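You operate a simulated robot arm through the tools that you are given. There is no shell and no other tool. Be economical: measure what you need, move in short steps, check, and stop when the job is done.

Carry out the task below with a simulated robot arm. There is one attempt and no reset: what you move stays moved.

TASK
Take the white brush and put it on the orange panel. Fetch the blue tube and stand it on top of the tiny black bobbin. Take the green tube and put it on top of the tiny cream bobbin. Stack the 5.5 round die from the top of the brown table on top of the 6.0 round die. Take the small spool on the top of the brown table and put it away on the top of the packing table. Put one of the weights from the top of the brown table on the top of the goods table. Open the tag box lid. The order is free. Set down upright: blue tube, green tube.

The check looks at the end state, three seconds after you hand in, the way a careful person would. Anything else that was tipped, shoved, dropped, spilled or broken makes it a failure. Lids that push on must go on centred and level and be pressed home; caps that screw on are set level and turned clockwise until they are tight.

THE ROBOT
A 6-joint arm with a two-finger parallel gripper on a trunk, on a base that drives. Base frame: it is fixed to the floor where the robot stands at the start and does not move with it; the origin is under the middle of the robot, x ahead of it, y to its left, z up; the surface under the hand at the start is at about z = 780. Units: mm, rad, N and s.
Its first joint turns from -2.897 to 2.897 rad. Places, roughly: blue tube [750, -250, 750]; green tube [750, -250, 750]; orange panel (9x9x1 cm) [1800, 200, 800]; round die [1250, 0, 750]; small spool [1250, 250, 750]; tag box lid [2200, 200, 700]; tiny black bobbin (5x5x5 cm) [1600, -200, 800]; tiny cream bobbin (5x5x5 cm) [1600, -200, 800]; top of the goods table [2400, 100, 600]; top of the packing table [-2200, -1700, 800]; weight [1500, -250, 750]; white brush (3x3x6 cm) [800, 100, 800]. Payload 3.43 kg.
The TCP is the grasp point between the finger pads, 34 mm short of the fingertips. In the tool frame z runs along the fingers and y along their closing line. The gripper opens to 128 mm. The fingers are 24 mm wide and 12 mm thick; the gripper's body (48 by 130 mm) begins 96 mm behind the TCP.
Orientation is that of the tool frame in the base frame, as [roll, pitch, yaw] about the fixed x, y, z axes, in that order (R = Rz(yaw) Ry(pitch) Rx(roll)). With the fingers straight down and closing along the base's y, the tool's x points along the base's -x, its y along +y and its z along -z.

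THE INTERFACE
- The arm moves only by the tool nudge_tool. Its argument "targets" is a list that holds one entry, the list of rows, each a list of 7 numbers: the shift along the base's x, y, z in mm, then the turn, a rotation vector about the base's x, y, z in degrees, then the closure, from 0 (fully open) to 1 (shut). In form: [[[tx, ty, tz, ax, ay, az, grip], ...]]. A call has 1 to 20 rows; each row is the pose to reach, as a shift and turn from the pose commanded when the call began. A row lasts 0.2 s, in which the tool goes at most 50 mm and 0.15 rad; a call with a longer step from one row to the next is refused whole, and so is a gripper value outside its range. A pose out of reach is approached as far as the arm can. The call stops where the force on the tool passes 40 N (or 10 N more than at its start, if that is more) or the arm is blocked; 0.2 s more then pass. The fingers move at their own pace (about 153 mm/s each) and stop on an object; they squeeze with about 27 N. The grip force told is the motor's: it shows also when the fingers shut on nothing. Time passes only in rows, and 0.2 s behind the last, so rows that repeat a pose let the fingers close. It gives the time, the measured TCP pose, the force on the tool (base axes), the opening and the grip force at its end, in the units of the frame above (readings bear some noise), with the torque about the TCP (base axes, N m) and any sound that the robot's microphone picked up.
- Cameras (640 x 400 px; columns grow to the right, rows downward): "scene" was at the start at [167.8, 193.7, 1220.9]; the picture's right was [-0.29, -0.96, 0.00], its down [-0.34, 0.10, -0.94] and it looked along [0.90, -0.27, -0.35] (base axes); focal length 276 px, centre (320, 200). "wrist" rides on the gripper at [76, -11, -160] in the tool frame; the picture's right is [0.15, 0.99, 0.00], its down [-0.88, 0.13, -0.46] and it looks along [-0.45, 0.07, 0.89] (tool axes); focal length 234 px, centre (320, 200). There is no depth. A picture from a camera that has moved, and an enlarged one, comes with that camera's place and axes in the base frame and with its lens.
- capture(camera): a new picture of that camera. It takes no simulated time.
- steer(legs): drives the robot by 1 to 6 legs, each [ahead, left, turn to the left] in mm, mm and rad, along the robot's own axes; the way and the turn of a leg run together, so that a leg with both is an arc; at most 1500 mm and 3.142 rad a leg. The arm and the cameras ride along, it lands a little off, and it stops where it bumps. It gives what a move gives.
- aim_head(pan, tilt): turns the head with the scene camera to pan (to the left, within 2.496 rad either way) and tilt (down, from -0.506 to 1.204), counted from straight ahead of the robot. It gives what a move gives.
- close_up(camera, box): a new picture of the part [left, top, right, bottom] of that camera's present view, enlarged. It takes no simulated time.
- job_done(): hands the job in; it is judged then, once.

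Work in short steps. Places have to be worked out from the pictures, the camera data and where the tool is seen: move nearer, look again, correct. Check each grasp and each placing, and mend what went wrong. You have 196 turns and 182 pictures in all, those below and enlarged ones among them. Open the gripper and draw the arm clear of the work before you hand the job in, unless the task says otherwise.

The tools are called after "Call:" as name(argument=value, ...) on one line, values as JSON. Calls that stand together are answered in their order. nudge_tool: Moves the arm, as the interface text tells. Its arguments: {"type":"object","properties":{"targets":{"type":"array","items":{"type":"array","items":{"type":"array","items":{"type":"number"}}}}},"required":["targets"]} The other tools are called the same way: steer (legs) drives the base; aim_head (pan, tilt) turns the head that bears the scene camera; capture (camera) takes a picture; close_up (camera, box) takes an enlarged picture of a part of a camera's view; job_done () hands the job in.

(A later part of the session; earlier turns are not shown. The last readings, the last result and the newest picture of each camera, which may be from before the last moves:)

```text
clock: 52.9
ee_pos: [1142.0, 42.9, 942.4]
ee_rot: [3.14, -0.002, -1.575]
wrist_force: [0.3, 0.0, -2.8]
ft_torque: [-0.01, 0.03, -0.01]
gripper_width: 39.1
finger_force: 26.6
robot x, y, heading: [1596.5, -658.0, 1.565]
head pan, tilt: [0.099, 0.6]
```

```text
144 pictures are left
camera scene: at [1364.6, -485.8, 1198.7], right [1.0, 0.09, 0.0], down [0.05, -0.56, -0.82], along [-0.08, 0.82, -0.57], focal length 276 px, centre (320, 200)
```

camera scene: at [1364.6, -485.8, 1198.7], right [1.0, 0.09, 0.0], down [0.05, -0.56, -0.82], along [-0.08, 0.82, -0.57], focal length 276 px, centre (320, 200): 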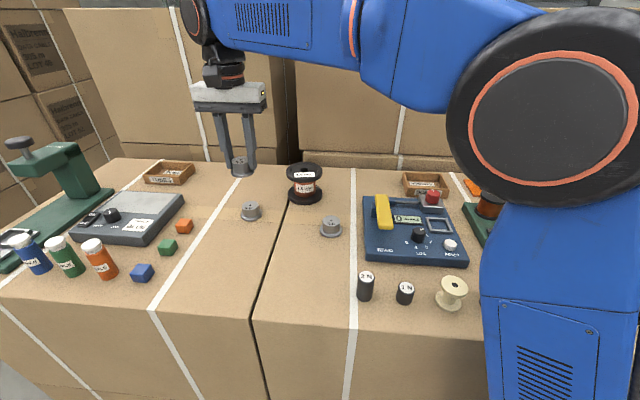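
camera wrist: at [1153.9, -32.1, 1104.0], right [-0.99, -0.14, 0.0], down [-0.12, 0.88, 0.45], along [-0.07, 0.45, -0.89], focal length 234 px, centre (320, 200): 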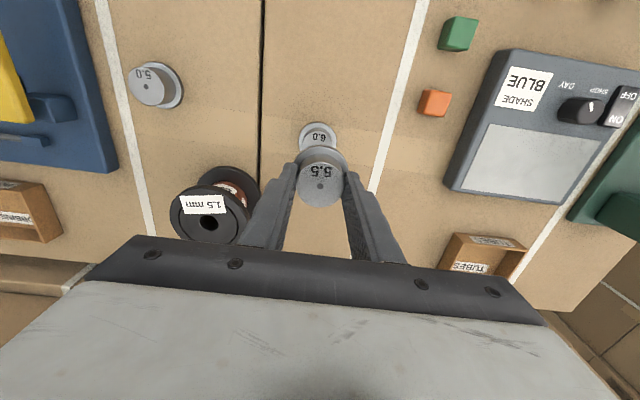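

I zoom both views to pin down the 6.0 die.

Call:
close_up(camera="scene", box=[190, 150, 310, 225])

Call:
close_up(camera="wrist", box=[240, 110, 400, 210])

```text
5.33 times, centred on (250, 188) of scene
camera zoom: at [1364.6, -485.8, 1198.7], right [1.0, 0.09, 0.0], down [0.05, -0.56, -0.82], along [-0.08, 0.82, -0.57], focal length 1472 px, centre (693, 267)
```

zoom: 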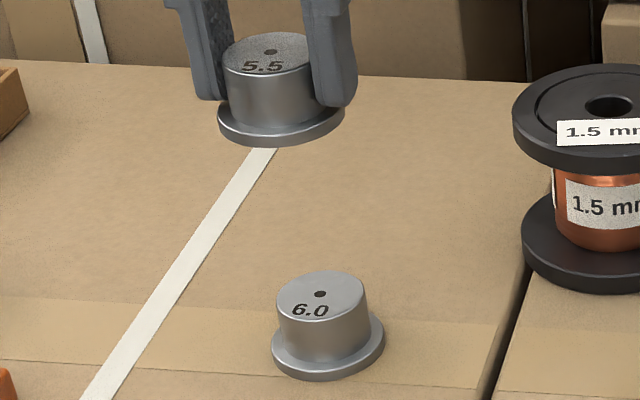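

```text
4.00 times, centred on (320, 160) of wrist
camera zoom: at [1154.2, -31.7, 1104.0], right [-0.99, -0.14, 0.0], down [-0.12, 0.88, 0.45], along [-0.07, 0.45, -0.89], focal length 937 px, centre (320, 360)
```

zoom: 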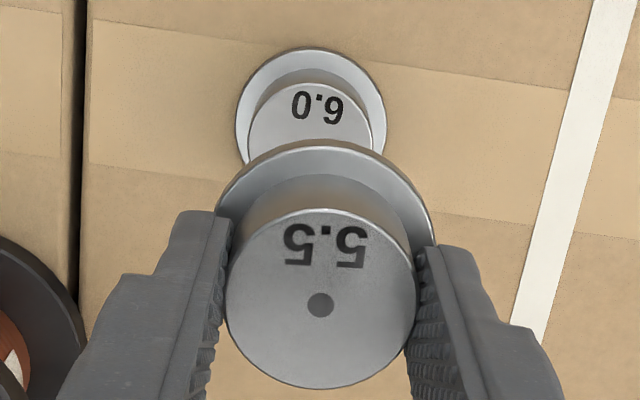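

The 6.0 die is at about (1146,41), so I shift (+4,−2) and lower to ~15 mm above it, then recheck.

Call:
nudge_tool(targets=[[[4, -2, -25, 0, 0, 0, 1], [4, -2, -50, 0, 0, 0, 1], [4, -2, -70, 0, 0, 0, 1]]])

Call:
close_up(camera="scene", box=[190, 150, 310, 225])

Call:
close_up(camera="wrist", box=[240, 110, 400, 210])

```text
clock: 53.7
ee_pos: [1147.5, 41.3, 871.6]
ee_rot: [3.14, -0.001, -1.575]
wrist_force: [0.5, 0.4, -2.1]
ft_torque: [0.02, 0.05, 0.02]
gripper_width: 39.1
finger_force: 26.7
robot x, y, heading: [1592.3, -654.7, 1.567]
head pan, tilt: [0.099, 0.6]
```

```text
5.33 times, centred on (250, 188) of scene
camera zoom: at [1364.5, -485.8, 1198.7], right [1.0, 0.1, 0.0], down [0.05, -0.56, -0.82], along [-0.08, 0.82, -0.57], focal length 1472 px, centre (693, 267)
```

zoom: 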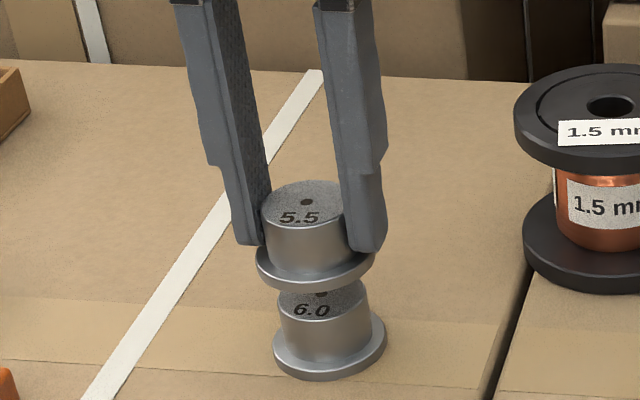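

```text
4.00 times, centred on (320, 160) of wrist
camera zoom: at [1158.7, -34.2, 1033.5], right [-0.99, -0.14, 0.0], down [-0.12, 0.88, 0.45], along [-0.07, 0.45, -0.89], focal length 937 px, centre (320, 360)
```

zoom: 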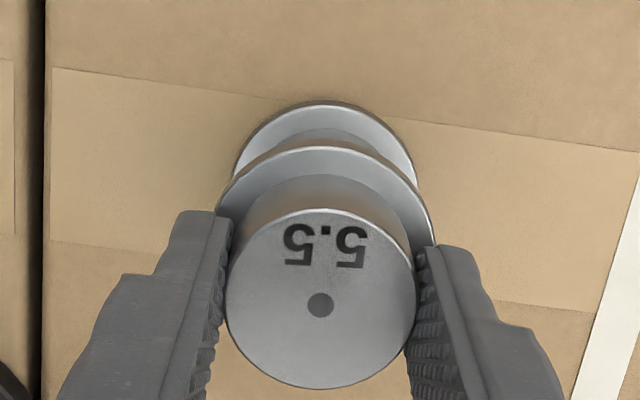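

Alignment is within ~1 mm. I shift −1 mm in x and creep down to contact.

Call:
nudge_tool(targets=[[[-1, 0, -8, 0, 0, 0, 1], [-1, 0, -13, 0, 0, 0, 1], [-1, 0, -15, 0, 0, 0, 1], [-1, 0, -16, 0, 0, 0, 1]]])

Call:
close_up(camera="scene", box=[220, 170, 284, 210])

```text
clock: 54.7
ee_pos: [1146.3, 42.1, 857.4]
ee_rot: [-3.141, -0.001, -1.575]
wrist_force: [-0.1, -0.6, -2.1]
ft_torque: [0.0, -0.01, 0.02]
gripper_width: 39.1
finger_force: 27.1
robot x, y, heading: [1588.3, -652.7, 1.57]
head pan, tilt: [0.099, 0.6]
```

```text
10.00 times, centred on (252, 190) of scene
camera zoom: at [1364.6, -485.8, 1198.7], right [1.0, 0.1, 0.0], down [0.05, -0.56, -0.82], along [-0.08, 0.82, -0.57], focal length 2760 px, centre (1000, 300)
```

zoom: 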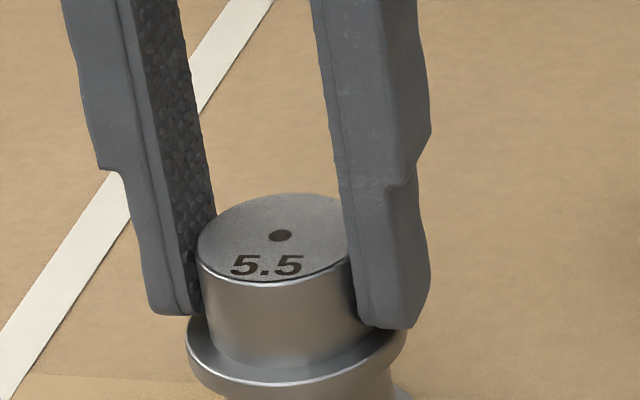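

Still free; I creep 1 mm per row to contact.

Call:
nudge_tool(targets=[[[0, 0, -1, 0, 0, 0, 1], [0, 0, -2, 0, 0, 0, 1], [0, 0, -3, 0, 0, 0, 1]]])

```text
clock: 55.5
ee_pos: [1145.5, 41.0, 854.6]
ee_rot: [3.14, -0.002, -1.576]
wrist_force: [0.0, 0.0, -2.3]
ft_torque: [-0.05, 0.01, -0.01]
gripper_width: 39.0
finger_force: 26.6
robot x, y, heading: [1594.4, -653.0, 1.569]
head pan, tilt: [0.099, 0.6]
```

Call:
nudge_tool(targets=[[[0, 0, -1, 0, 0, 0, 1], [0, 0, -2, 0, 0, 0, 1]]])

Call:
close_up(camera="scene", box=[210, 170, 306, 230])

```text
clock: 56.1
ee_pos: [1145.7, 42.8, 852.1]
ee_rot: [3.139, 0.001, -1.575]
wrist_force: [-0.3, 0.5, 2.4]
ft_torque: [0.04, -0.07, 0.03]
gripper_width: 38.9
finger_force: 26.7
robot x, y, heading: [1591.0, -658.5, 1.57]
head pan, tilt: [0.099, 0.6]
```

```text
6.67 times, centred on (258, 200) of scene
camera zoom: at [1364.7, -485.9, 1198.7], right [1.0, 0.1, 0.0], down [0.05, -0.56, -0.83], along [-0.08, 0.82, -0.56], focal length 1840 px, centre (733, 200)
```

zoom: 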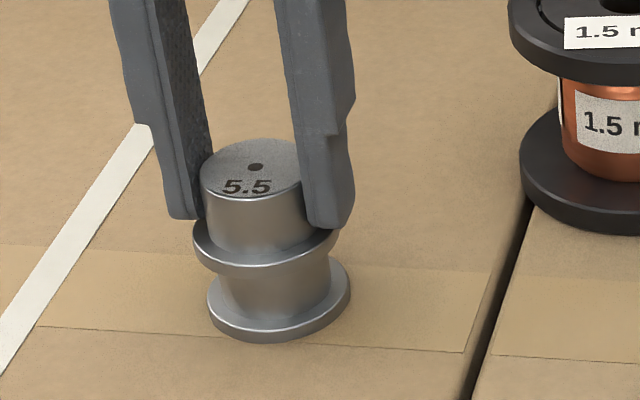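

In contact and aligned. Release and rise.

Call:
nudge_tool(targets=[[[0, 0, 0, 0, 0, 0, 0.6], [0, 0, 0, 0, 0, 0, 0.45], [0, 0, 20, 0, 0, 0, 0.45], [0, 0, 60, 0, 0, 0, 0.45], [0, 0, 110, 0, 0, 0, 0.45], [0, 0, 160, 0, 0, 0, 0.2]]])

Call:
close_up(camera="scene", box=[210, 170, 306, 230])

```text
clock: 57.5
ee_pos: [1145.1, 41.7, 1011.8]
ee_rot: [3.14, -0.002, -1.576]
wrist_force: [0.4, -0.3, 0.0]
ft_torque: [-0.01, -0.05, 0.03]
gripper_width: 102.5
finger_force: 0.1
robot x, y, heading: [1593.0, -653.6, 1.567]
head pan, tilt: [0.099, 0.6]
```

```text
6.67 times, centred on (258, 200) of scene
camera zoom: at [1364.5, -485.8, 1198.7], right [1.0, 0.1, 0.0], down [0.05, -0.56, -0.82], along [-0.08, 0.82, -0.57], focal length 1840 px, centre (733, 200)
```

zoom: 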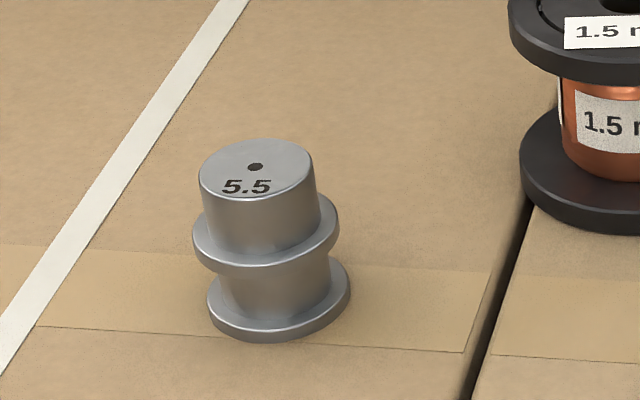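

The 5.5 is stacked on the 6.0. Next the 1 N weight at ≈(1486,−172): move over it, turning the hand +90° so fingers close along y.

Call:
nudge_tool(targets=[[[30, -18, 0, 0, 0, 8, 0.4], [60, -36, 0, 0, 0, 16, 0.4], [90, -54, 0, 0, 0, 24, 0.4], [120, -72, 0, 0, 0, 32, 0.4], [150, -90, 0, 0, 0, 40, 0.4], [180, -108, 0, 0, 0, 48, 0.4], [210, -126, 0, 0, 0, 56, 0.4], [240, -144, 0, 0, 0, 64, 0.4], [270, -162, 0, 0, 0, 72, 0.4], [300, -180, 0, 0, 0, 80, 0.4], [330, -200, -20, 0, 0, 88, 0.4], [341, -213, -60, 0, 0, 90, 0.4]]])

Call:
capture(camera="wrist")

Call:
capture(camera="scene")

```text
clock: 60.1
ee_pos: [1487.7, -171.4, 951.3]
ee_rot: [3.141, -0.003, -0.005]
wrist_force: [0.8, -0.1, 0.6]
ft_torque: [-0.01, 0.01, -0.02]
gripper_width: 76.9
finger_force: 0.0
robot x, y, heading: [1593.5, -656.6, 1.566]
head pan, tilt: [0.099, 0.6]
```

```text
136 pictures are left
camera wrist: at [1563.2, -159.6, 1112.0], right [0.14, -0.99, 0.0], down [-0.88, -0.13, 0.45], along [-0.45, -0.07, -0.89], focal length 234 px, centre (320, 200)
```

wrist: 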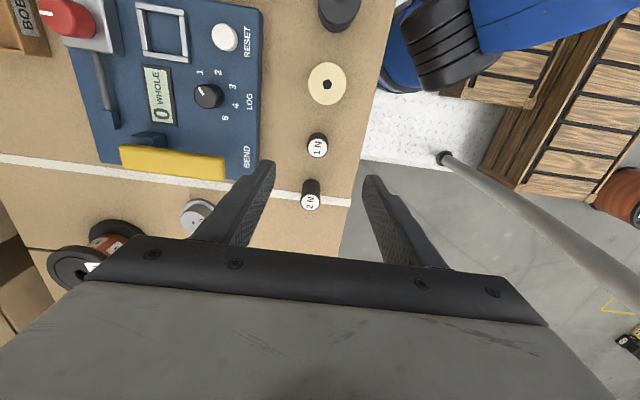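

```text
135 pictures are left
camera scene: at [1364.6, -485.8, 1198.7], right [1.0, 0.1, 0.0], down [0.05, -0.56, -0.83], along [-0.08, 0.82, -0.57], focal length 276 px, centre (320, 200)
```

scene: 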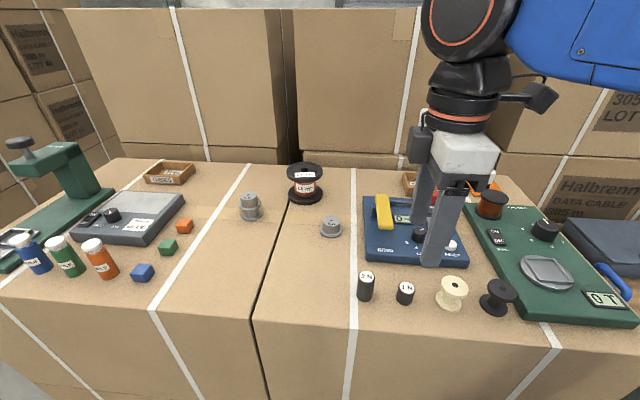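

1 N weight ≈(1487,−170). I lower to ≈862 and check.

Call:
nudge_tool(targets=[[[0, 1, -45, 0, 0, 0, 0.4], [0, 1, -90, 0, 0, 0, 0.4]]])

Call:
close_up(camera="wrist", box=[240, 110, 400, 210])

Call:
close_up(camera="scene", box=[340, 240, 520, 350])

```text
clock: 60.7
ee_pos: [1486.4, -169.7, 861.7]
ee_rot: [3.141, -0.001, -0.006]
wrist_force: [0.2, 0.4, -0.4]
ft_torque: [-0.02, 0.05, -0.01]
gripper_width: 76.8
finger_force: 0.0
robot x, y, heading: [1595.8, -655.5, 1.567]
head pan, tilt: [0.099, 0.6]
```

```text
4.00 times, centred on (320, 160) of wrist
camera zoom: at [1563.0, -157.7, 1022.2], right [0.14, -0.99, 0.0], down [-0.88, -0.12, 0.46], along [-0.45, -0.07, -0.89], focal length 937 px, centre (320, 360)
```

zoom: 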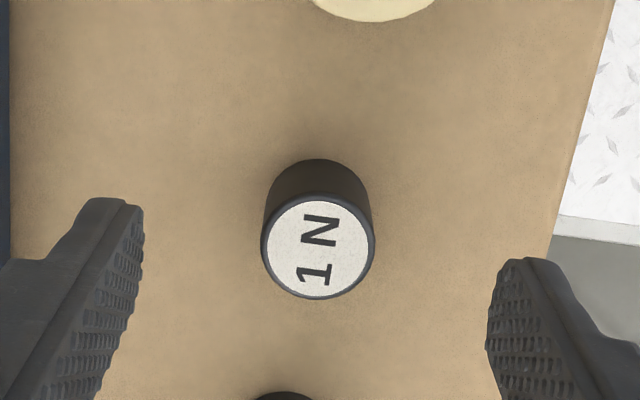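

```text
3.56 times, centred on (430, 295) of scene
camera zoom: at [1364.8, -485.9, 1198.8], right [1.0, 0.1, 0.0], down [0.05, -0.56, -0.83], along [-0.08, 0.82, -0.56], focal length 981 px, centre (-71, -138)
```

zoom: 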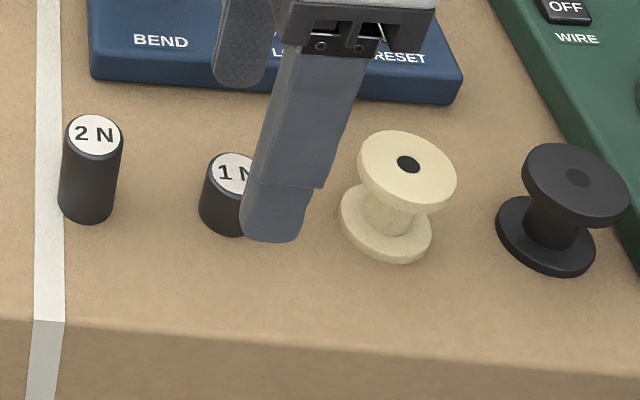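

Centred. I lower to TCP ≈816 and grip.

Call:
nudge_tool(targets=[[[0, 0, -25, 0, 0, 0, 0.4], [0, 0, -45, 0, 0, 0, 0.4], [0, 0, -45, 0, 0, 0, 0.7], [0, 0, -45, 0, 0, 0, 1], [0, 0, -45, 0, 0, 0, 1], [0, 0, -35, 0, 0, 0, 1], [0, 0, 0, 0, 0, 0, 1]]])

Call:
capture(camera="scene")

Call:
close_up(camera="wrist", box=[240, 110, 400, 210])

```text
clock: 62.3
ee_pos: [1487.4, -170.1, 861.6]
ee_rot: [3.14, -0.003, -0.005]
wrist_force: [-0.6, -0.6, -0.8]
ft_torque: [-0.02, 0.04, -0.05]
gripper_width: 26.7
finger_force: 26.8
robot x, y, heading: [1591.9, -655.2, 1.563]
head pan, tilt: [0.099, 0.6]
```

```text
132 pictures are left
camera scene: at [1364.7, -485.9, 1198.7], right [1.0, 0.1, 0.0], down [0.05, -0.56, -0.83], along [-0.08, 0.82, -0.56], focal length 276 px, centre (320, 200)
```

scene: 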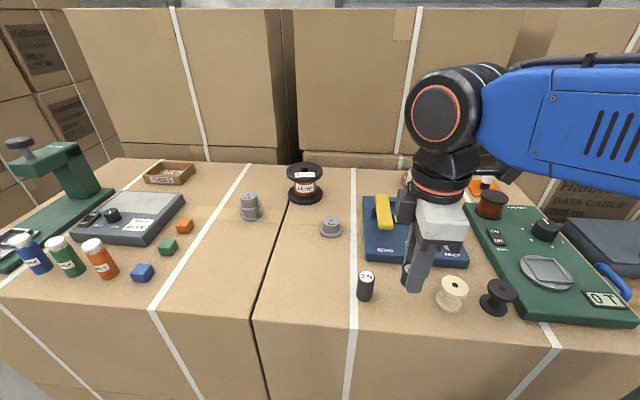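

```text
4.00 times, centred on (320, 160) of wrist
camera zoom: at [1563.5, -158.4, 1022.7], right [0.14, -0.99, 0.0], down [-0.88, -0.12, 0.45], along [-0.45, -0.07, -0.89], focal length 937 px, centre (320, 360)
```

zoom: 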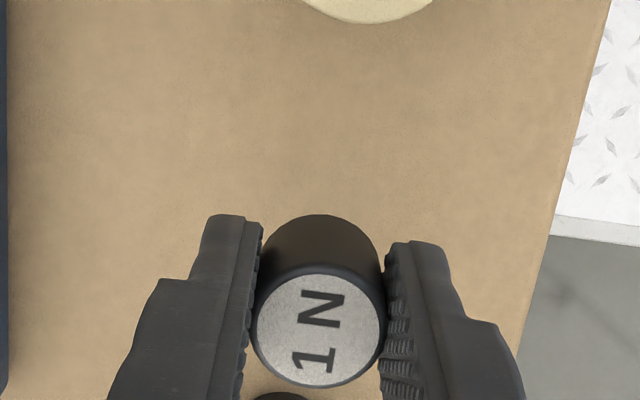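

Weight held. I raise it, look to the right for clearance before driving along to the goods table.

Call:
nudge_tool(targets=[[[0, 20, 45, 0, 0, 0, 1], [0, 60, 90, 0, 0, 0, 1], [0, 100, 130, 0, 0, 0, 1], [0, 140, 170, 0, 0, 0, 1]]])

Call:
aim_head(pan=-1.0, tilt=0.6)

Call:
capture(camera="scene")

```text
refused: row 2 steps farther than a row can; nothing moved
```

```text
clock: 63.6
ee_pos: [1485.8, -169.7, 860.7]
ee_rot: [3.139, -0.002, -0.004]
wrist_force: [-0.3, 0.3, -2.4]
ft_torque: [0.0, 0.03, -0.01]
gripper_width: 26.8
finger_force: 27.1
robot x, y, heading: [1594.4, -657.1, 1.571]
head pan, tilt: [-1.0, 0.6]
```

```text
130 pictures are left
camera scene: at [1447.7, -526.4, 1198.8], right [0.54, -0.84, 0.0], down [-0.48, -0.3, -0.83], along [0.7, 0.44, -0.56], focal length 276 px, centre (320, 200)
```

scene: 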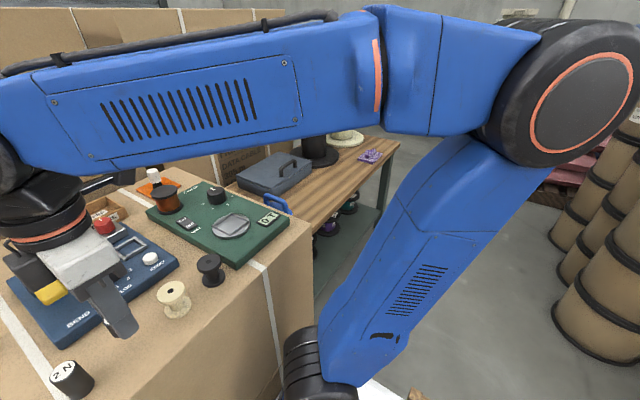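

Steps were too long; I redo the raise in shorter rows.

Call:
nudge_tool(targets=[[[0, 0, 45, 0, 0, 0, 1], [0, 20, 85, 0, 0, 0, 1], [0, 50, 120, 0, 0, 0, 1], [0, 80, 150, 0, 0, 0, 1], [0, 115, 180, 0, 0, 0, 1], [0, 155, 200, 0, 0, 0, 1], [0, 200, 210, 0, 0, 0, 1]]])

Call:
steer(legs=[[-70, 0, 0], [0, -500, 0]])

Call:
aim_head(pan=-0.35, tilt=0.65)

Call:
capture(camera="scene")

```text
clock: 65.2
ee_pos: [1485.9, 29.0, 1072.1]
ee_rot: [-3.141, 0.002, -0.004]
wrist_force: [-0.4, -0.3, -0.6]
ft_torque: [0.08, 0.03, 0.0]
gripper_width: 26.5
finger_force: 27.4
robot x, y, heading: [1596.2, -655.3, 1.562]
head pan, tilt: [-1.0, 0.6]
```

```text
clock: 68.8
ee_pos: [1988.6, -42.2, 1071.2]
ee_rot: [3.14, -0.002, -0.007]
wrist_force: [0.1, -0.2, -1.3]
ft_torque: [-0.01, 0.0, -0.01]
gripper_width: 26.7
finger_force: 26.6
robot x, y, heading: [2096.0, -728.9, 1.566]
head pan, tilt: [-1.0, 0.6]
```

```text
clock: 69.8
ee_pos: [1988.2, -41.5, 1071.7]
ee_rot: [3.139, -0.003, -0.005]
wrist_force: [0.1, -0.4, -1.7]
ft_torque: [0.0, -0.03, 0.02]
gripper_width: 26.5
finger_force: 27.3
robot x, y, heading: [2092.8, -725.3, 1.567]
head pan, tilt: [-0.351, 0.649]
```

```text
129 pictures are left
camera scene: at [1904.2, -564.3, 1194.5], right [0.94, -0.35, 0.0], down [-0.21, -0.57, -0.8], along [0.28, 0.75, -0.6], focal length 276 px, centre (320, 200)
```

scene: 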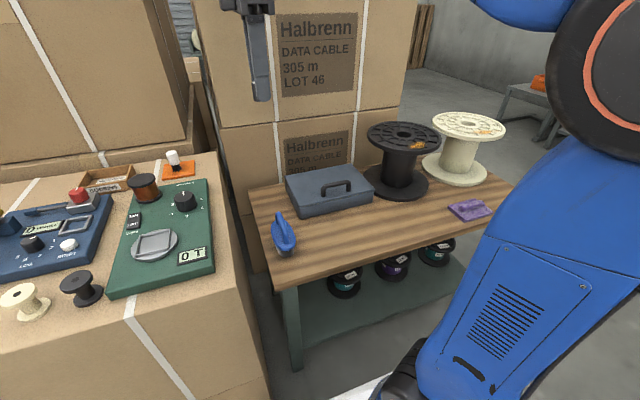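

Call:
close_up(camera="scene", box=[240, 140, 400, 270])

Call:
close_up(camera="scene", box=[360, 90, 540, 240])

```text
3.08 times, centred on (320, 205) of scene
camera zoom: at [1904.2, -564.3, 1194.5], right [0.94, -0.35, 0.0], down [-0.21, -0.57, -0.8], along [0.28, 0.75, -0.6], focal length 849 px, centre (320, 185)
```

zoom: 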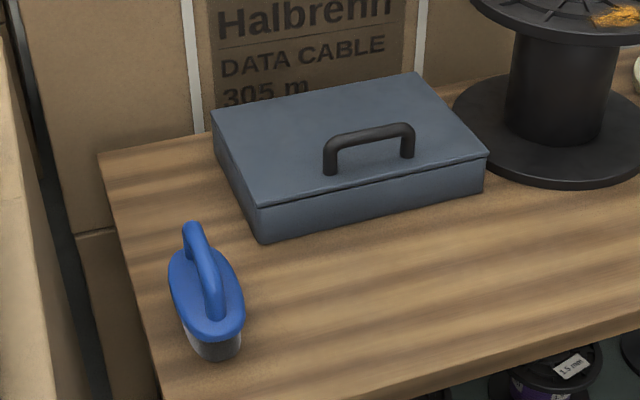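

```text
2.67 times, centred on (450, 165) of scene
camera zoom: at [1904.2, -564.3, 1194.5], right [0.94, -0.35, 0.0], down [-0.21, -0.57, -0.8], along [0.28, 0.75, -0.6], focal length 736 px, centre (-27, 293)
```

zoom: 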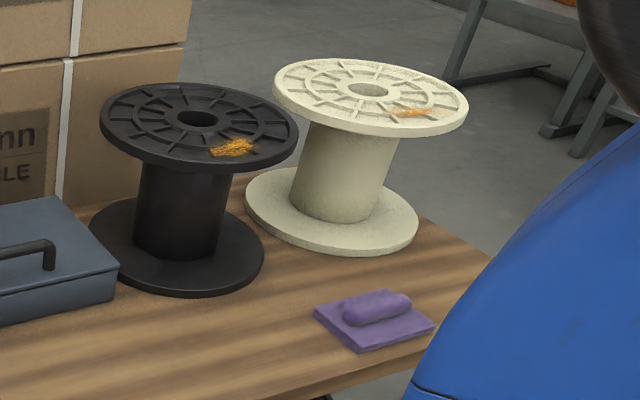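

The goods table is the wooden one, z≈600, with free area around (2280,−40). I take the weight there, descending partway, then look.

Call:
nudge_tool(targets=[[[45, 0, 0, 0, 0, 0, 1], [90, 0, 0, 0, 0, 0, 1], [135, 0, 0, 0, 0, 0, 1], [180, 0, 0, 0, 0, 0, 1], [225, 0, -20, 0, 0, 0, 1], [265, 0, -50, 0, 0, 0, 1], [292, 0, -90, 0, 0, 0, 1], [292, 0, -140, 0, 0, 0, 1], [292, 0, -190, 0, 0, 0, 1], [292, 0, -240, 0, 0, 0, 1], [292, 0, -290, 0, 0, 0, 1], [292, 0, -340, 0, 0, 0, 1]]])

Call:
capture(camera="scene")

Call:
capture(camera="wrist")

```text
clock: 72.4
ee_pos: [2279.4, -42.4, 732.6]
ee_rot: [3.14, -0.001, -0.007]
wrist_force: [-0.7, -0.2, -1.0]
ft_torque: [0.02, -0.02, -0.02]
gripper_width: 26.8
finger_force: 26.6
robot x, y, heading: [2094.9, -724.3, 1.568]
head pan, tilt: [-0.351, 0.649]
```

```text
126 pictures are left
camera scene: at [1904.1, -564.4, 1194.5], right [0.94, -0.35, 0.0], down [-0.21, -0.57, -0.8], along [0.28, 0.75, -0.6], focal length 276 px, centre (320, 200)
```

scene: 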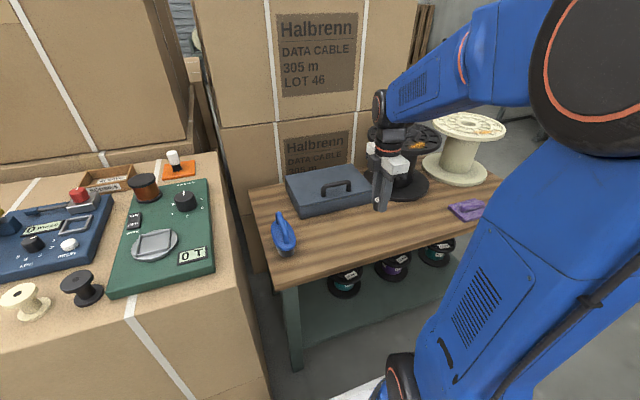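

```text
125 pictures are left
camera wrist: at [2355.8, -31.4, 893.1], right [0.14, -0.99, 0.0], down [-0.88, -0.12, 0.45], along [-0.45, -0.06, -0.89], focal length 234 px, centre (320, 200)
```

wrist: 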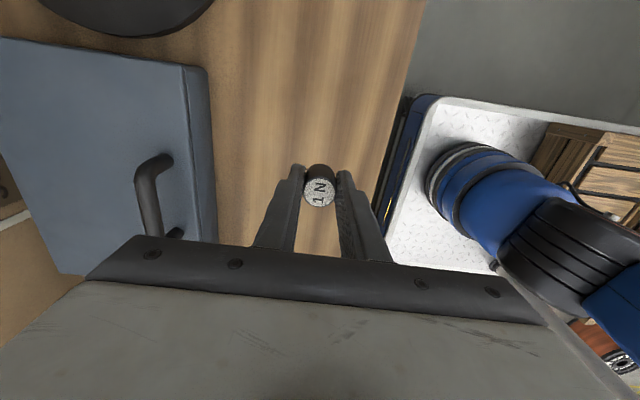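

Free spot below. I lower toward the table, expecting contact near TCP 640.

Call:
nudge_tool(targets=[[[0, 0, -40, 0, 0, 0, 1], [0, 0, -70, 0, 0, 0, 1], [0, 0, -80, 0, 0, 0, 1], [0, 0, -84, 0, 0, 0, 1], [0, 0, -87, 0, 0, 0, 1], [0, 0, -90, 0, 0, 0, 1]]])

Call:
close_up(camera="scene", box=[330, 150, 426, 230])

```text
clock: 73.8
ee_pos: [2279.2, -42.9, 641.0]
ee_rot: [3.138, -0.001, -0.008]
wrist_force: [-0.3, 0.2, -1.5]
ft_torque: [-0.02, -0.01, 0.01]
gripper_width: 26.8
finger_force: 26.1
robot x, y, heading: [2095.7, -722.8, 1.565]
head pan, tilt: [-0.351, 0.649]
```

```text
5.00 times, centred on (378, 190) of scene
camera zoom: at [1904.2, -564.2, 1194.5], right [0.94, -0.35, 0.0], down [-0.21, -0.57, -0.8], along [0.28, 0.75, -0.6], focal length 1380 px, centre (30, 250)
```

zoom: 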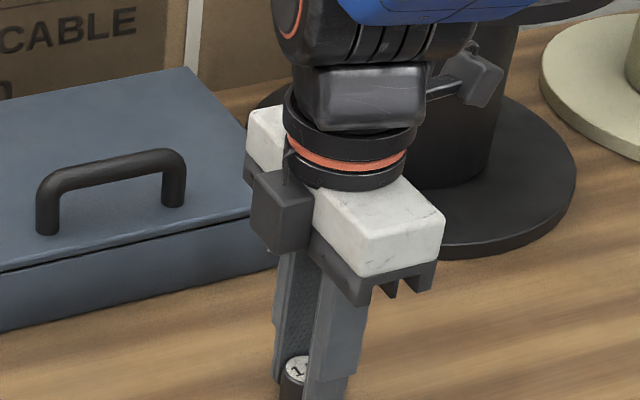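

No contact yet; continue in small steps until touch.

Call:
nudge_tool(targets=[[[0, 0, -2, 0, 0, 0, 1], [0, 0, -4, 0, 0, 0, 1], [0, 0, -6, 0, 0, 0, 1]]])

Call:
close_up(camera="scene", box=[350, 190, 414, 240])

```text
clock: 74.6
ee_pos: [2279.3, -42.5, 637.1]
ee_rot: [-3.14, -0.003, -0.008]
wrist_force: [-1.3, -5.1, 21.9]
ft_torque: [-0.21, 0.07, -0.01]
gripper_width: 26.5
finger_force: 27.4
robot x, y, heading: [2094.1, -726.9, 1.567]
head pan, tilt: [-0.351, 0.649]
```

```text
8.00 times, centred on (382, 215) of scene
camera zoom: at [1904.0, -565.0, 1194.5], right [0.94, -0.35, 0.0], down [-0.21, -0.57, -0.8], along [0.28, 0.75, -0.6], focal length 2208 px, centre (-176, 80)
```

zoom: 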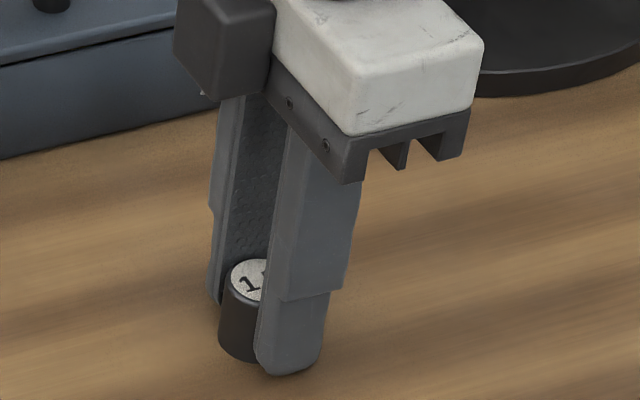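

Touched the table (z≈598). I ease up 2 mm, release, and rise.

Call:
nudge_tool(targets=[[[0, 0, 2, 0, 0, 0, 1], [0, 0, 3, 0, 0, 0, 0.75], [0, 0, 3, 0, 0, 0, 0.55], [0, 0, 3, 0, 0, 0, 0.5], [0, 0, 45, 0, 0, 0, 0.5], [0, 0, 90, 0, 0, 0, 0.5], [0, 0, 140, 0, 0, 0, 0.3], [0, 0, 190, 0, 0, 0, 0.05]]])

Call:
capture(camera="wrist")

Call:
close_up(camera="scene", box=[270, 140, 430, 240])

```text
clock: 76.4
ee_pos: [2279.2, -41.8, 825.9]
ee_rot: [3.139, -0.003, -0.007]
wrist_force: [0.5, 0.6, 0.2]
ft_torque: [0.01, 0.01, -0.01]
gripper_width: 121.5
finger_force: 0.0
robot x, y, heading: [2093.3, -727.3, 1.567]
head pan, tilt: [-0.351, 0.649]
```

```text
122 pictures are left
camera wrist: at [2355.8, -30.2, 986.5], right [0.14, -0.99, 0.0], down [-0.88, -0.12, 0.46], along [-0.45, -0.07, -0.89], focal length 234 px, centre (320, 200)
```

wrist: 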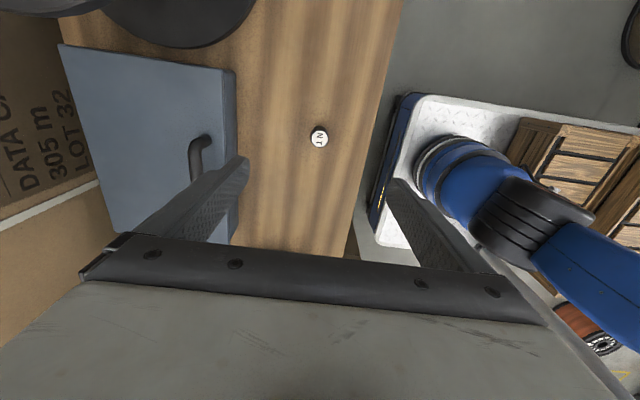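

```text
4.00 times, centred on (350, 190) of scene
camera zoom: at [1904.2, -564.1, 1194.5], right [0.94, -0.35, 0.0], down [-0.21, -0.57, -0.8], along [0.28, 0.75, -0.6], focal length 1104 px, centre (200, 240)
```

zoom: 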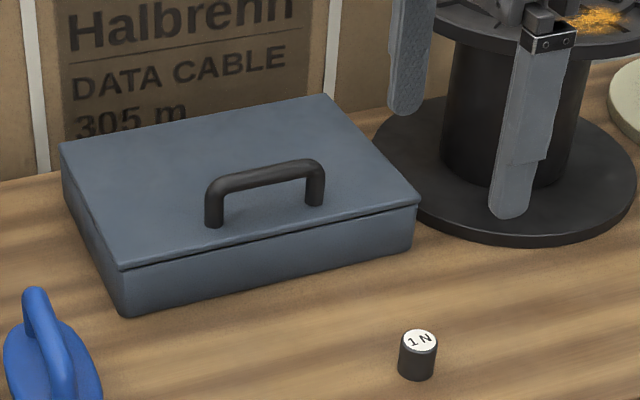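

The weight stands on the goods table. Now the tag box lid: handle centred ≈(2217,122), bar at z≈688, ≈106 mm outer span. I turn the hand −90° (close along x) over it to grip the handle by its two ends.

Call:
nudge_tool(targets=[[[-5, 14, 0, 0, 0, -8, 0], [-10, 28, 0, 0, 0, -16, 0], [-15, 42, 0, 0, 0, -24, 0], [-20, 56, 0, 0, 0, -32, 0], [-25, 70, 0, 0, 0, -40, 0], [-30, 84, 0, 0, 0, -48, 0], [-35, 98, 0, 0, 0, -56, 0], [-40, 112, 0, 0, 0, -64, 0], [-45, 126, 0, 0, 0, -72, 0], [-50, 140, 0, 0, 0, -80, 0], [-56, 154, 0, 0, 0, -88, 0], [-62, 164, -20, 0, 0, -89.6, 0]]])

Call:
capture(camera="wrist")

Call:
close_up(camera="scene", box=[270, 100, 430, 220])

```text
clock: 79.0
ee_pos: [2218.1, 120.8, 806.7]
ee_rot: [3.141, 0.0, -1.572]
wrist_force: [-0.5, -0.2, 0.7]
ft_torque: [0.02, 0.0, 0.0]
gripper_width: 127.9
finger_force: 0.0
robot x, y, heading: [2093.1, -729.2, 1.57]
head pan, tilt: [-0.351, 0.649]
```

```text
120 pictures are left
camera wrist: at [2230.0, 46.5, 966.7], right [-0.99, -0.14, 0.0], down [-0.13, 0.88, 0.46], along [-0.07, 0.45, -0.89], focal length 234 px, centre (320, 200)
```

wrist: 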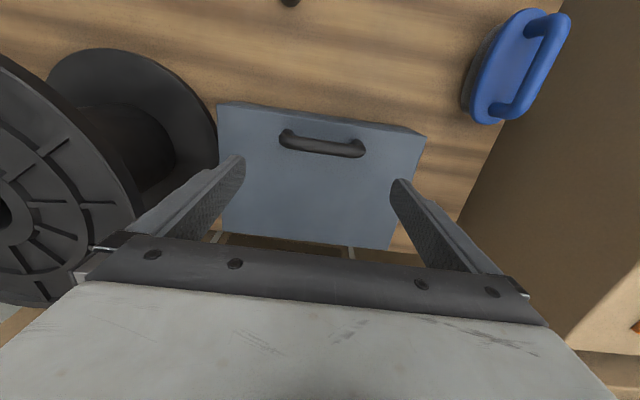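

```text
3.33 times, centred on (350, 160) of scene
camera zoom: at [1904.2, -564.4, 1194.5], right [0.94, -0.35, 0.0], down [-0.21, -0.57, -0.8], along [0.28, 0.75, -0.6], focal length 920 px, centre (220, 333)
```

zoom: 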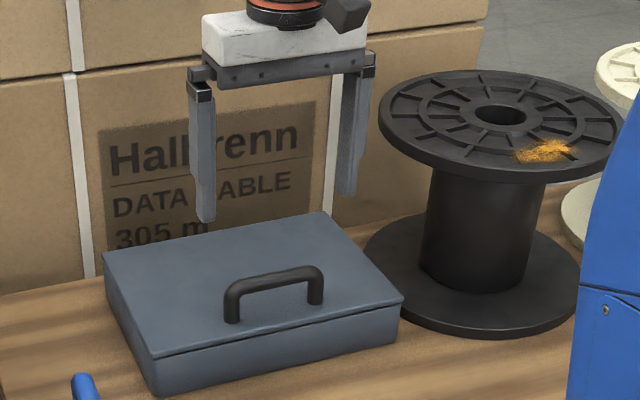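

Handle centre ≈(2217,119). I descend to just above the handle and check clearance on both sides.

Call:
nudge_tool(targets=[[[-1, -1, -40, 0, 0, 0, 0], [-1, -1, -65, 0, 0, 0, 0]]])

Call:
capture(camera="wrist")

Call:
close_up(camera="scene", box=[290, 140, 410, 215])

```text
clock: 79.6
ee_pos: [2216.2, 121.2, 742.3]
ee_rot: [3.14, -0.001, -1.571]
wrist_force: [-0.5, -0.8, 0.4]
ft_torque: [-0.01, -0.04, -0.01]
gripper_width: 128.2
finger_force: 0.1
robot x, y, heading: [2093.8, -732.6, 1.565]
head pan, tilt: [-0.351, 0.649]
```

```text
118 pictures are left
camera wrist: at [2229.2, 46.0, 901.8], right [-0.99, -0.15, 0.0], down [-0.13, 0.88, 0.46], along [-0.07, 0.45, -0.89], focal length 234 px, centre (320, 200)
```

wrist: 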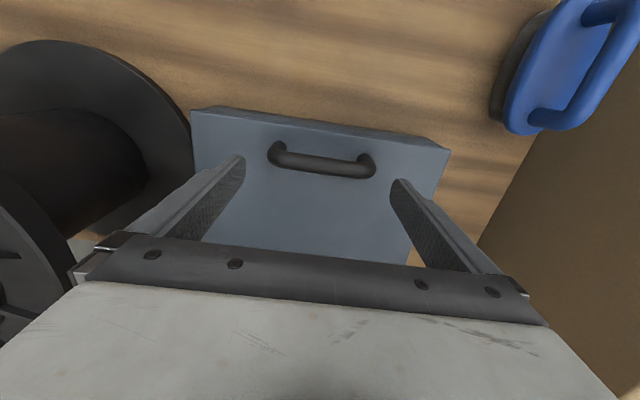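

```text
5.33 times, centred on (350, 178) of scene
camera zoom: at [1904.2, -564.4, 1194.5], right [0.94, -0.35, 0.0], down [-0.21, -0.57, -0.8], along [0.28, 0.75, -0.6], focal length 1472 px, centre (160, 320)
```

zoom: 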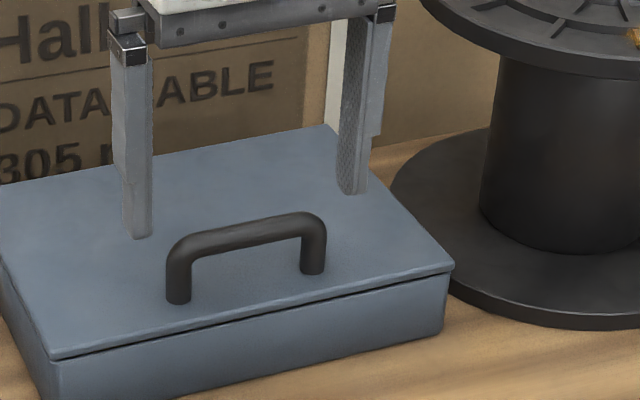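

I shift y −4 mm and lower so the tips go 17 mm below the bar, beside the handle's ends, then close.

Call:
nudge_tool(targets=[[[0, -4, -20, 0, 0, 0, 0], [0, -4, -37, 0, 0, 0, 0]]])

Call:
nudge_tool(targets=[[[0, 0, 0, 0, 0, 0, 0.2], [0, 0, 0, 0, 0, 0, 0.4], [0, 0, 0, 0, 0, 0, 0.4]]])

Call:
close_up(camera="scene", box=[290, 140, 410, 215])

```text
clock: 80.2
ee_pos: [2217.1, 117.1, 703.5]
ee_rot: [3.141, -0.003, -1.572]
wrist_force: [0.1, -0.4, -0.1]
ft_torque: [0.01, -0.04, -0.01]
gripper_width: 127.8
finger_force: 0.1
robot x, y, heading: [2091.8, -730.5, 1.564]
head pan, tilt: [-0.351, 0.649]
```

```text
clock: 81.0
ee_pos: [2215.5, 117.2, 703.3]
ee_rot: [3.138, -0.002, -1.571]
wrist_force: [-26.6, -0.8, -3.5]
ft_torque: [-0.5, 1.12, -0.17]
gripper_width: 104.6
finger_force: 45.3
robot x, y, heading: [2097.0, -729.0, 1.568]
head pan, tilt: [-0.351, 0.649]
```

```text
5.33 times, centred on (350, 178) of scene
camera zoom: at [1903.3, -564.2, 1194.4], right [0.94, -0.35, 0.0], down [-0.21, -0.57, -0.8], along [0.28, 0.75, -0.6], focal length 1472 px, centre (160, 320)
```

zoom: 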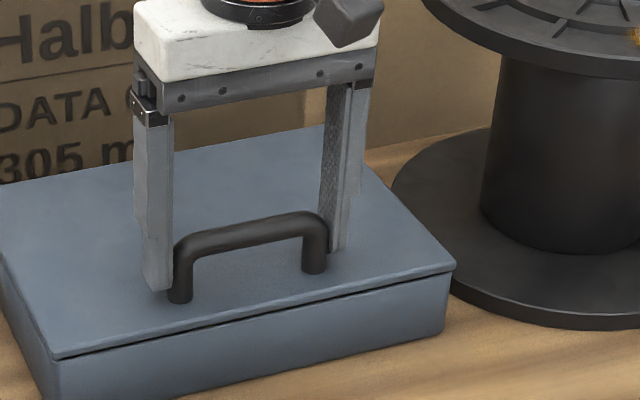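

Gripped (104.6 mm), but a −27 N side load shows I'm off-centre; I ease the tool −2 mm in x.

Call:
nudge_tool(targets=[[[-1, 0, 0, 0, 0, 0, 0.4], [-2, 0, 0, 0, 0, 0, 0.4], [-2, 0, 0, 0, 0, 0, 0.4]]])

```text
clock: 81.8
ee_pos: [2215.7, 116.1, 703.3]
ee_rot: [3.14, -0.002, -1.571]
wrist_force: [-7.9, 3.0, -5.5]
ft_torque: [-0.52, -0.58, 0.36]
gripper_width: 104.5
finger_force: 45.2
robot x, y, heading: [2093.3, -725.5, 1.566]
head pan, tilt: [-0.351, 0.649]
```

Side load mostly gone. I lift along the hinge arc (hinge ≈ y 272, z 648) to about 20° first and check.

Call:
nudge_tool(targets=[[[0, 4, 13, 0, 0, 0, 0.4], [0, 9, 26, 0, 0, 0, 0.4], [0, 16, 39, 0, 0, 0, 0.4], [0, 23, 50, 0, 0, 0, 0.4]]])

Call:
close_up(camera="scene", box=[270, 110, 430, 220])

```text
clock: 82.8
ee_pos: [2214.5, 138.7, 754.0]
ee_rot: [3.14, 0.0, -1.571]
wrist_force: [3.6, -25.7, 3.5]
ft_torque: [-1.77, -0.35, 0.04]
gripper_width: 104.6
finger_force: 45.4
robot x, y, heading: [2096.0, -726.3, 1.569]
head pan, tilt: [-0.351, 0.649]
```

```text
3.64 times, centred on (350, 165) of scene
camera zoom: at [1904.3, -565.1, 1194.6], right [0.94, -0.35, 0.0], down [-0.21, -0.57, -0.8], along [0.28, 0.75, -0.6], focal length 1004 px, centre (211, 327)
```

zoom: 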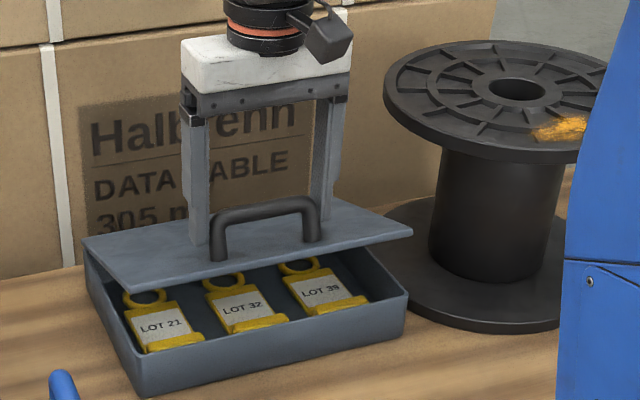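

The lid is rising on a rear hinge. The −26 N in y says my arc leads too far back, so I continue with less y.

Call:
nudge_tool(targets=[[[0, -3, 4, 0, 0, 0, 0.4], [0, 2, 14, 0, 0, 0, 0.4], [0, 9, 25, 0, 0, 0, 0.4], [0, 18, 34, 0, 0, 0, 0.4], [0, 28, 43, 0, 0, 0, 0.4]]])

Call:
close_up(camera="scene", box=[270, 90, 430, 220])

```text
clock: 84.0
ee_pos: [2214.6, 166.2, 798.9]
ee_rot: [3.14, -0.003, -1.572]
wrist_force: [11.9, -19.6, 8.4]
ft_torque: [-1.8, -0.83, 0.01]
gripper_width: 104.6
finger_force: 44.6
robot x, y, heading: [2095.8, -725.1, 1.566]
head pan, tilt: [-0.351, 0.649]
```

```text
3.08 times, centred on (350, 155) of scene
camera zoom: at [1904.5, -565.3, 1194.6], right [0.94, -0.35, 0.0], down [-0.21, -0.57, -0.8], along [0.28, 0.75, -0.6], focal length 849 px, centre (228, 338)
```

zoom: 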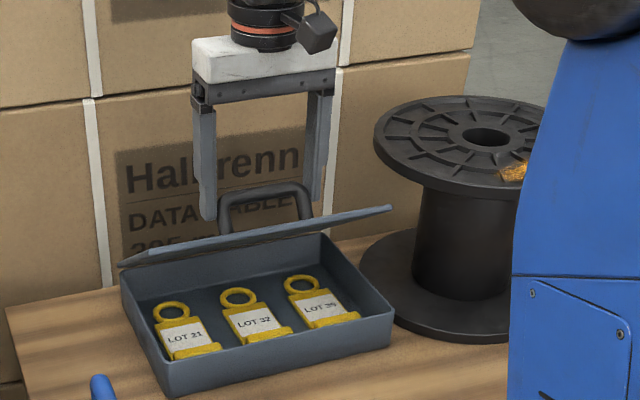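

Good progress (~40°). Continue to about 65°.

Call:
nudge_tool(targets=[[[1, 9, 7, 0, 0, 0, 0.4], [1, 20, 13, 0, 0, 0, 0.4], [1, 32, 18, 0, 0, 0, 0.4], [1, 45, 22, 0, 0, 0, 0.4], [1, 58, 24, 0, 0, 0, 0.4]]])

Call:
close_up(camera="scene", box=[270, 70, 430, 220])

Call:
capture(camera="wrist")

```text
clock: 85.2
ee_pos: [2214.7, 228.2, 819.7]
ee_rot: [3.138, -0.001, -1.57]
wrist_force: [-0.4, -0.5, -0.5]
ft_torque: [0.03, 0.01, 0.0]
gripper_width: 78.7
finger_force: 0.0
robot x, y, heading: [2093.3, -727.1, 1.561]
head pan, tilt: [-0.351, 0.649]
```

```text
2.67 times, centred on (350, 145) of scene
camera zoom: at [1904.3, -564.1, 1194.5], right [0.94, -0.35, 0.0], down [-0.21, -0.57, -0.8], along [0.28, 0.75, -0.6], focal length 736 px, centre (240, 347)
```

zoom: 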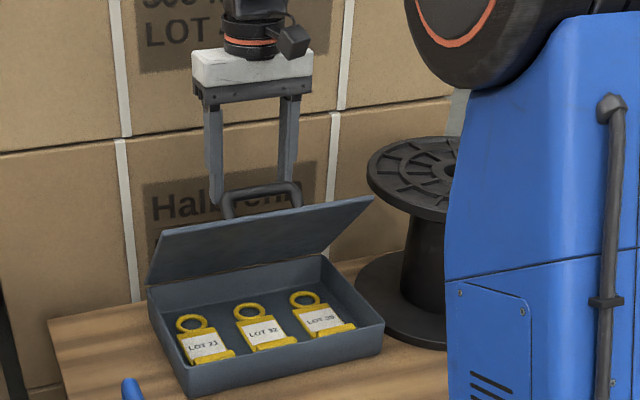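

```text
112 pictures are left
camera wrist: at [2228.0, 152.4, 980.0], right [-0.99, -0.15, 0.0], down [-0.13, 0.88, 0.46], along [-0.07, 0.45, -0.89], focal length 234 px, centre (320, 200)
```

wrist: 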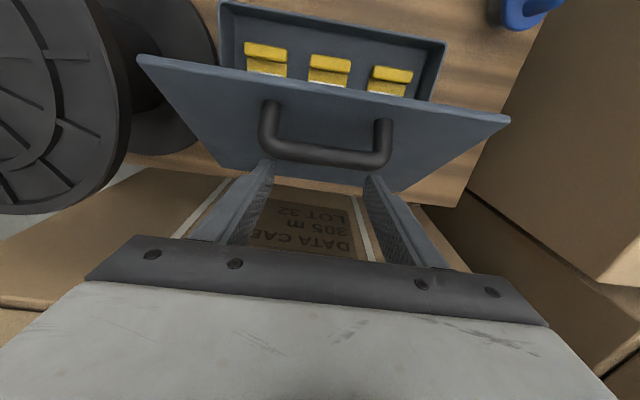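

The handle slipped from the pads, but the lid stays by itself at ≈50°. I'll go up, come round to the robot side with closed fingers, and push the lid's inner face further back.

Call:
nudge_tool(targets=[[[0, 0, 45, 0, 0, 0, 0.4], [0, 0, 90, 0, 0, 0, 0.4], [0, 0, 130, 0, 0, 0, 0.6], [0, -45, 130, 0, 0, 0, 1], [0, -90, 130, 0, 0, 0, 1], [0, -130, 120, 0, 0, 0, 1], [0, -130, 75, 0, 0, 0, 1], [0, -130, 30, 0, 0, 0, 1], [0, -130, -20, 0, 0, 0, 1]]])

Call:
close_up(camera="scene", box=[270, 70, 430, 220])

Call:
capture(camera="wrist")

```text
clock: 87.2
ee_pos: [2216.2, 95.3, 798.2]
ee_rot: [3.14, -0.002, -1.57]
wrist_force: [0.0, 0.0, 0.2]
ft_torque: [-0.02, -0.01, 0.04]
gripper_width: 0.2
finger_force: 26.6
robot x, y, heading: [2096.1, -729.7, 1.565]
head pan, tilt: [-0.351, 0.649]
```

```text
2.67 times, centred on (350, 145) of scene
camera zoom: at [1904.1, -564.5, 1194.5], right [0.94, -0.35, 0.0], down [-0.21, -0.57, -0.8], along [0.28, 0.75, -0.6], focal length 736 px, centre (240, 347)
```

zoom: 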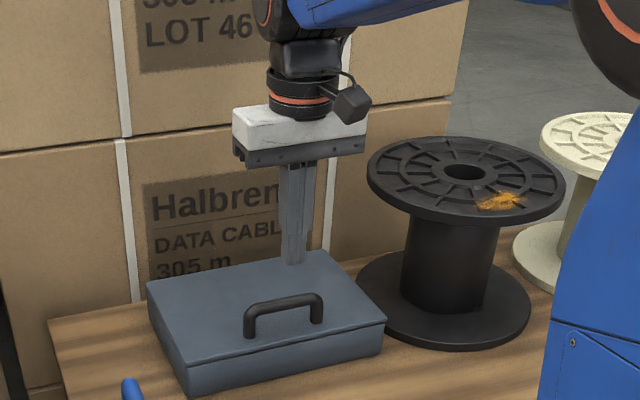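

```text
110 pictures are left
camera wrist: at [2228.2, 20.4, 959.1], right [-0.99, -0.15, 0.0], down [-0.13, 0.88, 0.45], along [-0.07, 0.45, -0.89], focal length 234 px, centre (320, 200)
```

wrist: 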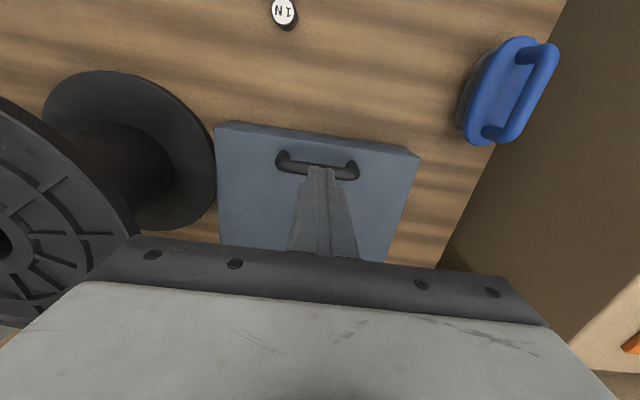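

The lid fell shut again (no harm). My y-correction took the tool off the hinge circle and let the pads slide off. There is ≈70 mm free behind the table, so I can retry: grip deeper and follow the R≈160 circle strictly, to past 90°.

Call:
nudge_tool(targets=[[[-1, 5, 0, 0, 0, 0, 0.5], [-1, 12, 0, 0, 0, 0, 0], [-1, 24, 0, 0, 0, 0, 0], [-1, 24, -40, 0, 0, 0, 0], [-1, 24, -80, 0, 0, 0, 0], [-1, 24, -103, 0, 0, 0, 0]]])

Call:
nudge_tool(targets=[[[0, 0, 0, 0, 0, 0, 0.2], [0, 0, 0, 0, 0, 0, 0.6], [0, 0, 0, 0, 0, 0, 1], [0, 0, 0, 0, 0, 0, 1]]])

Call:
close_up(camera="scene", box=[290, 140, 410, 215])

```text
clock: 88.6
ee_pos: [2214.9, 118.5, 696.2]
ee_rot: [3.139, -0.001, -1.57]
wrist_force: [0.8, 0.0, 0.4]
ft_torque: [0.03, 0.01, -0.01]
gripper_width: 128.1
finger_force: 0.1
robot x, y, heading: [2094.6, -728.4, 1.566]
head pan, tilt: [-0.351, 0.649]
```

```text
clock: 89.6
ee_pos: [2215.8, 120.2, 696.6]
ee_rot: [3.141, -0.002, -1.571]
wrist_force: [22.8, 3.0, -3.3]
ft_torque: [-0.26, -1.75, 0.18]
gripper_width: 104.8
finger_force: 45.5
robot x, y, heading: [2094.2, -728.5, 1.562]
head pan, tilt: [-0.351, 0.649]
```

```text
5.33 times, centred on (350, 178) of scene
camera zoom: at [1904.9, -564.0, 1194.5], right [0.94, -0.35, 0.0], down [-0.21, -0.57, -0.8], along [0.28, 0.75, -0.6], focal length 1472 px, centre (160, 320)
```

zoom: 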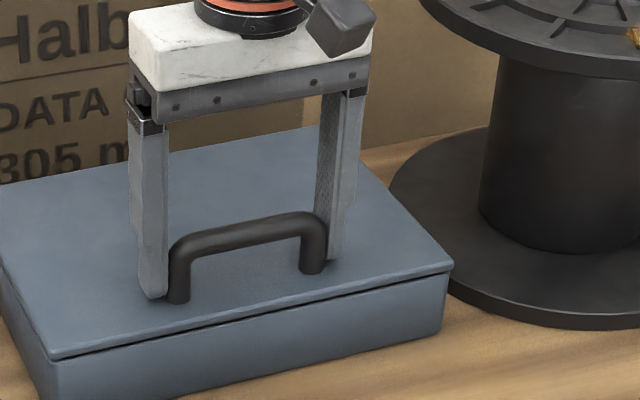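

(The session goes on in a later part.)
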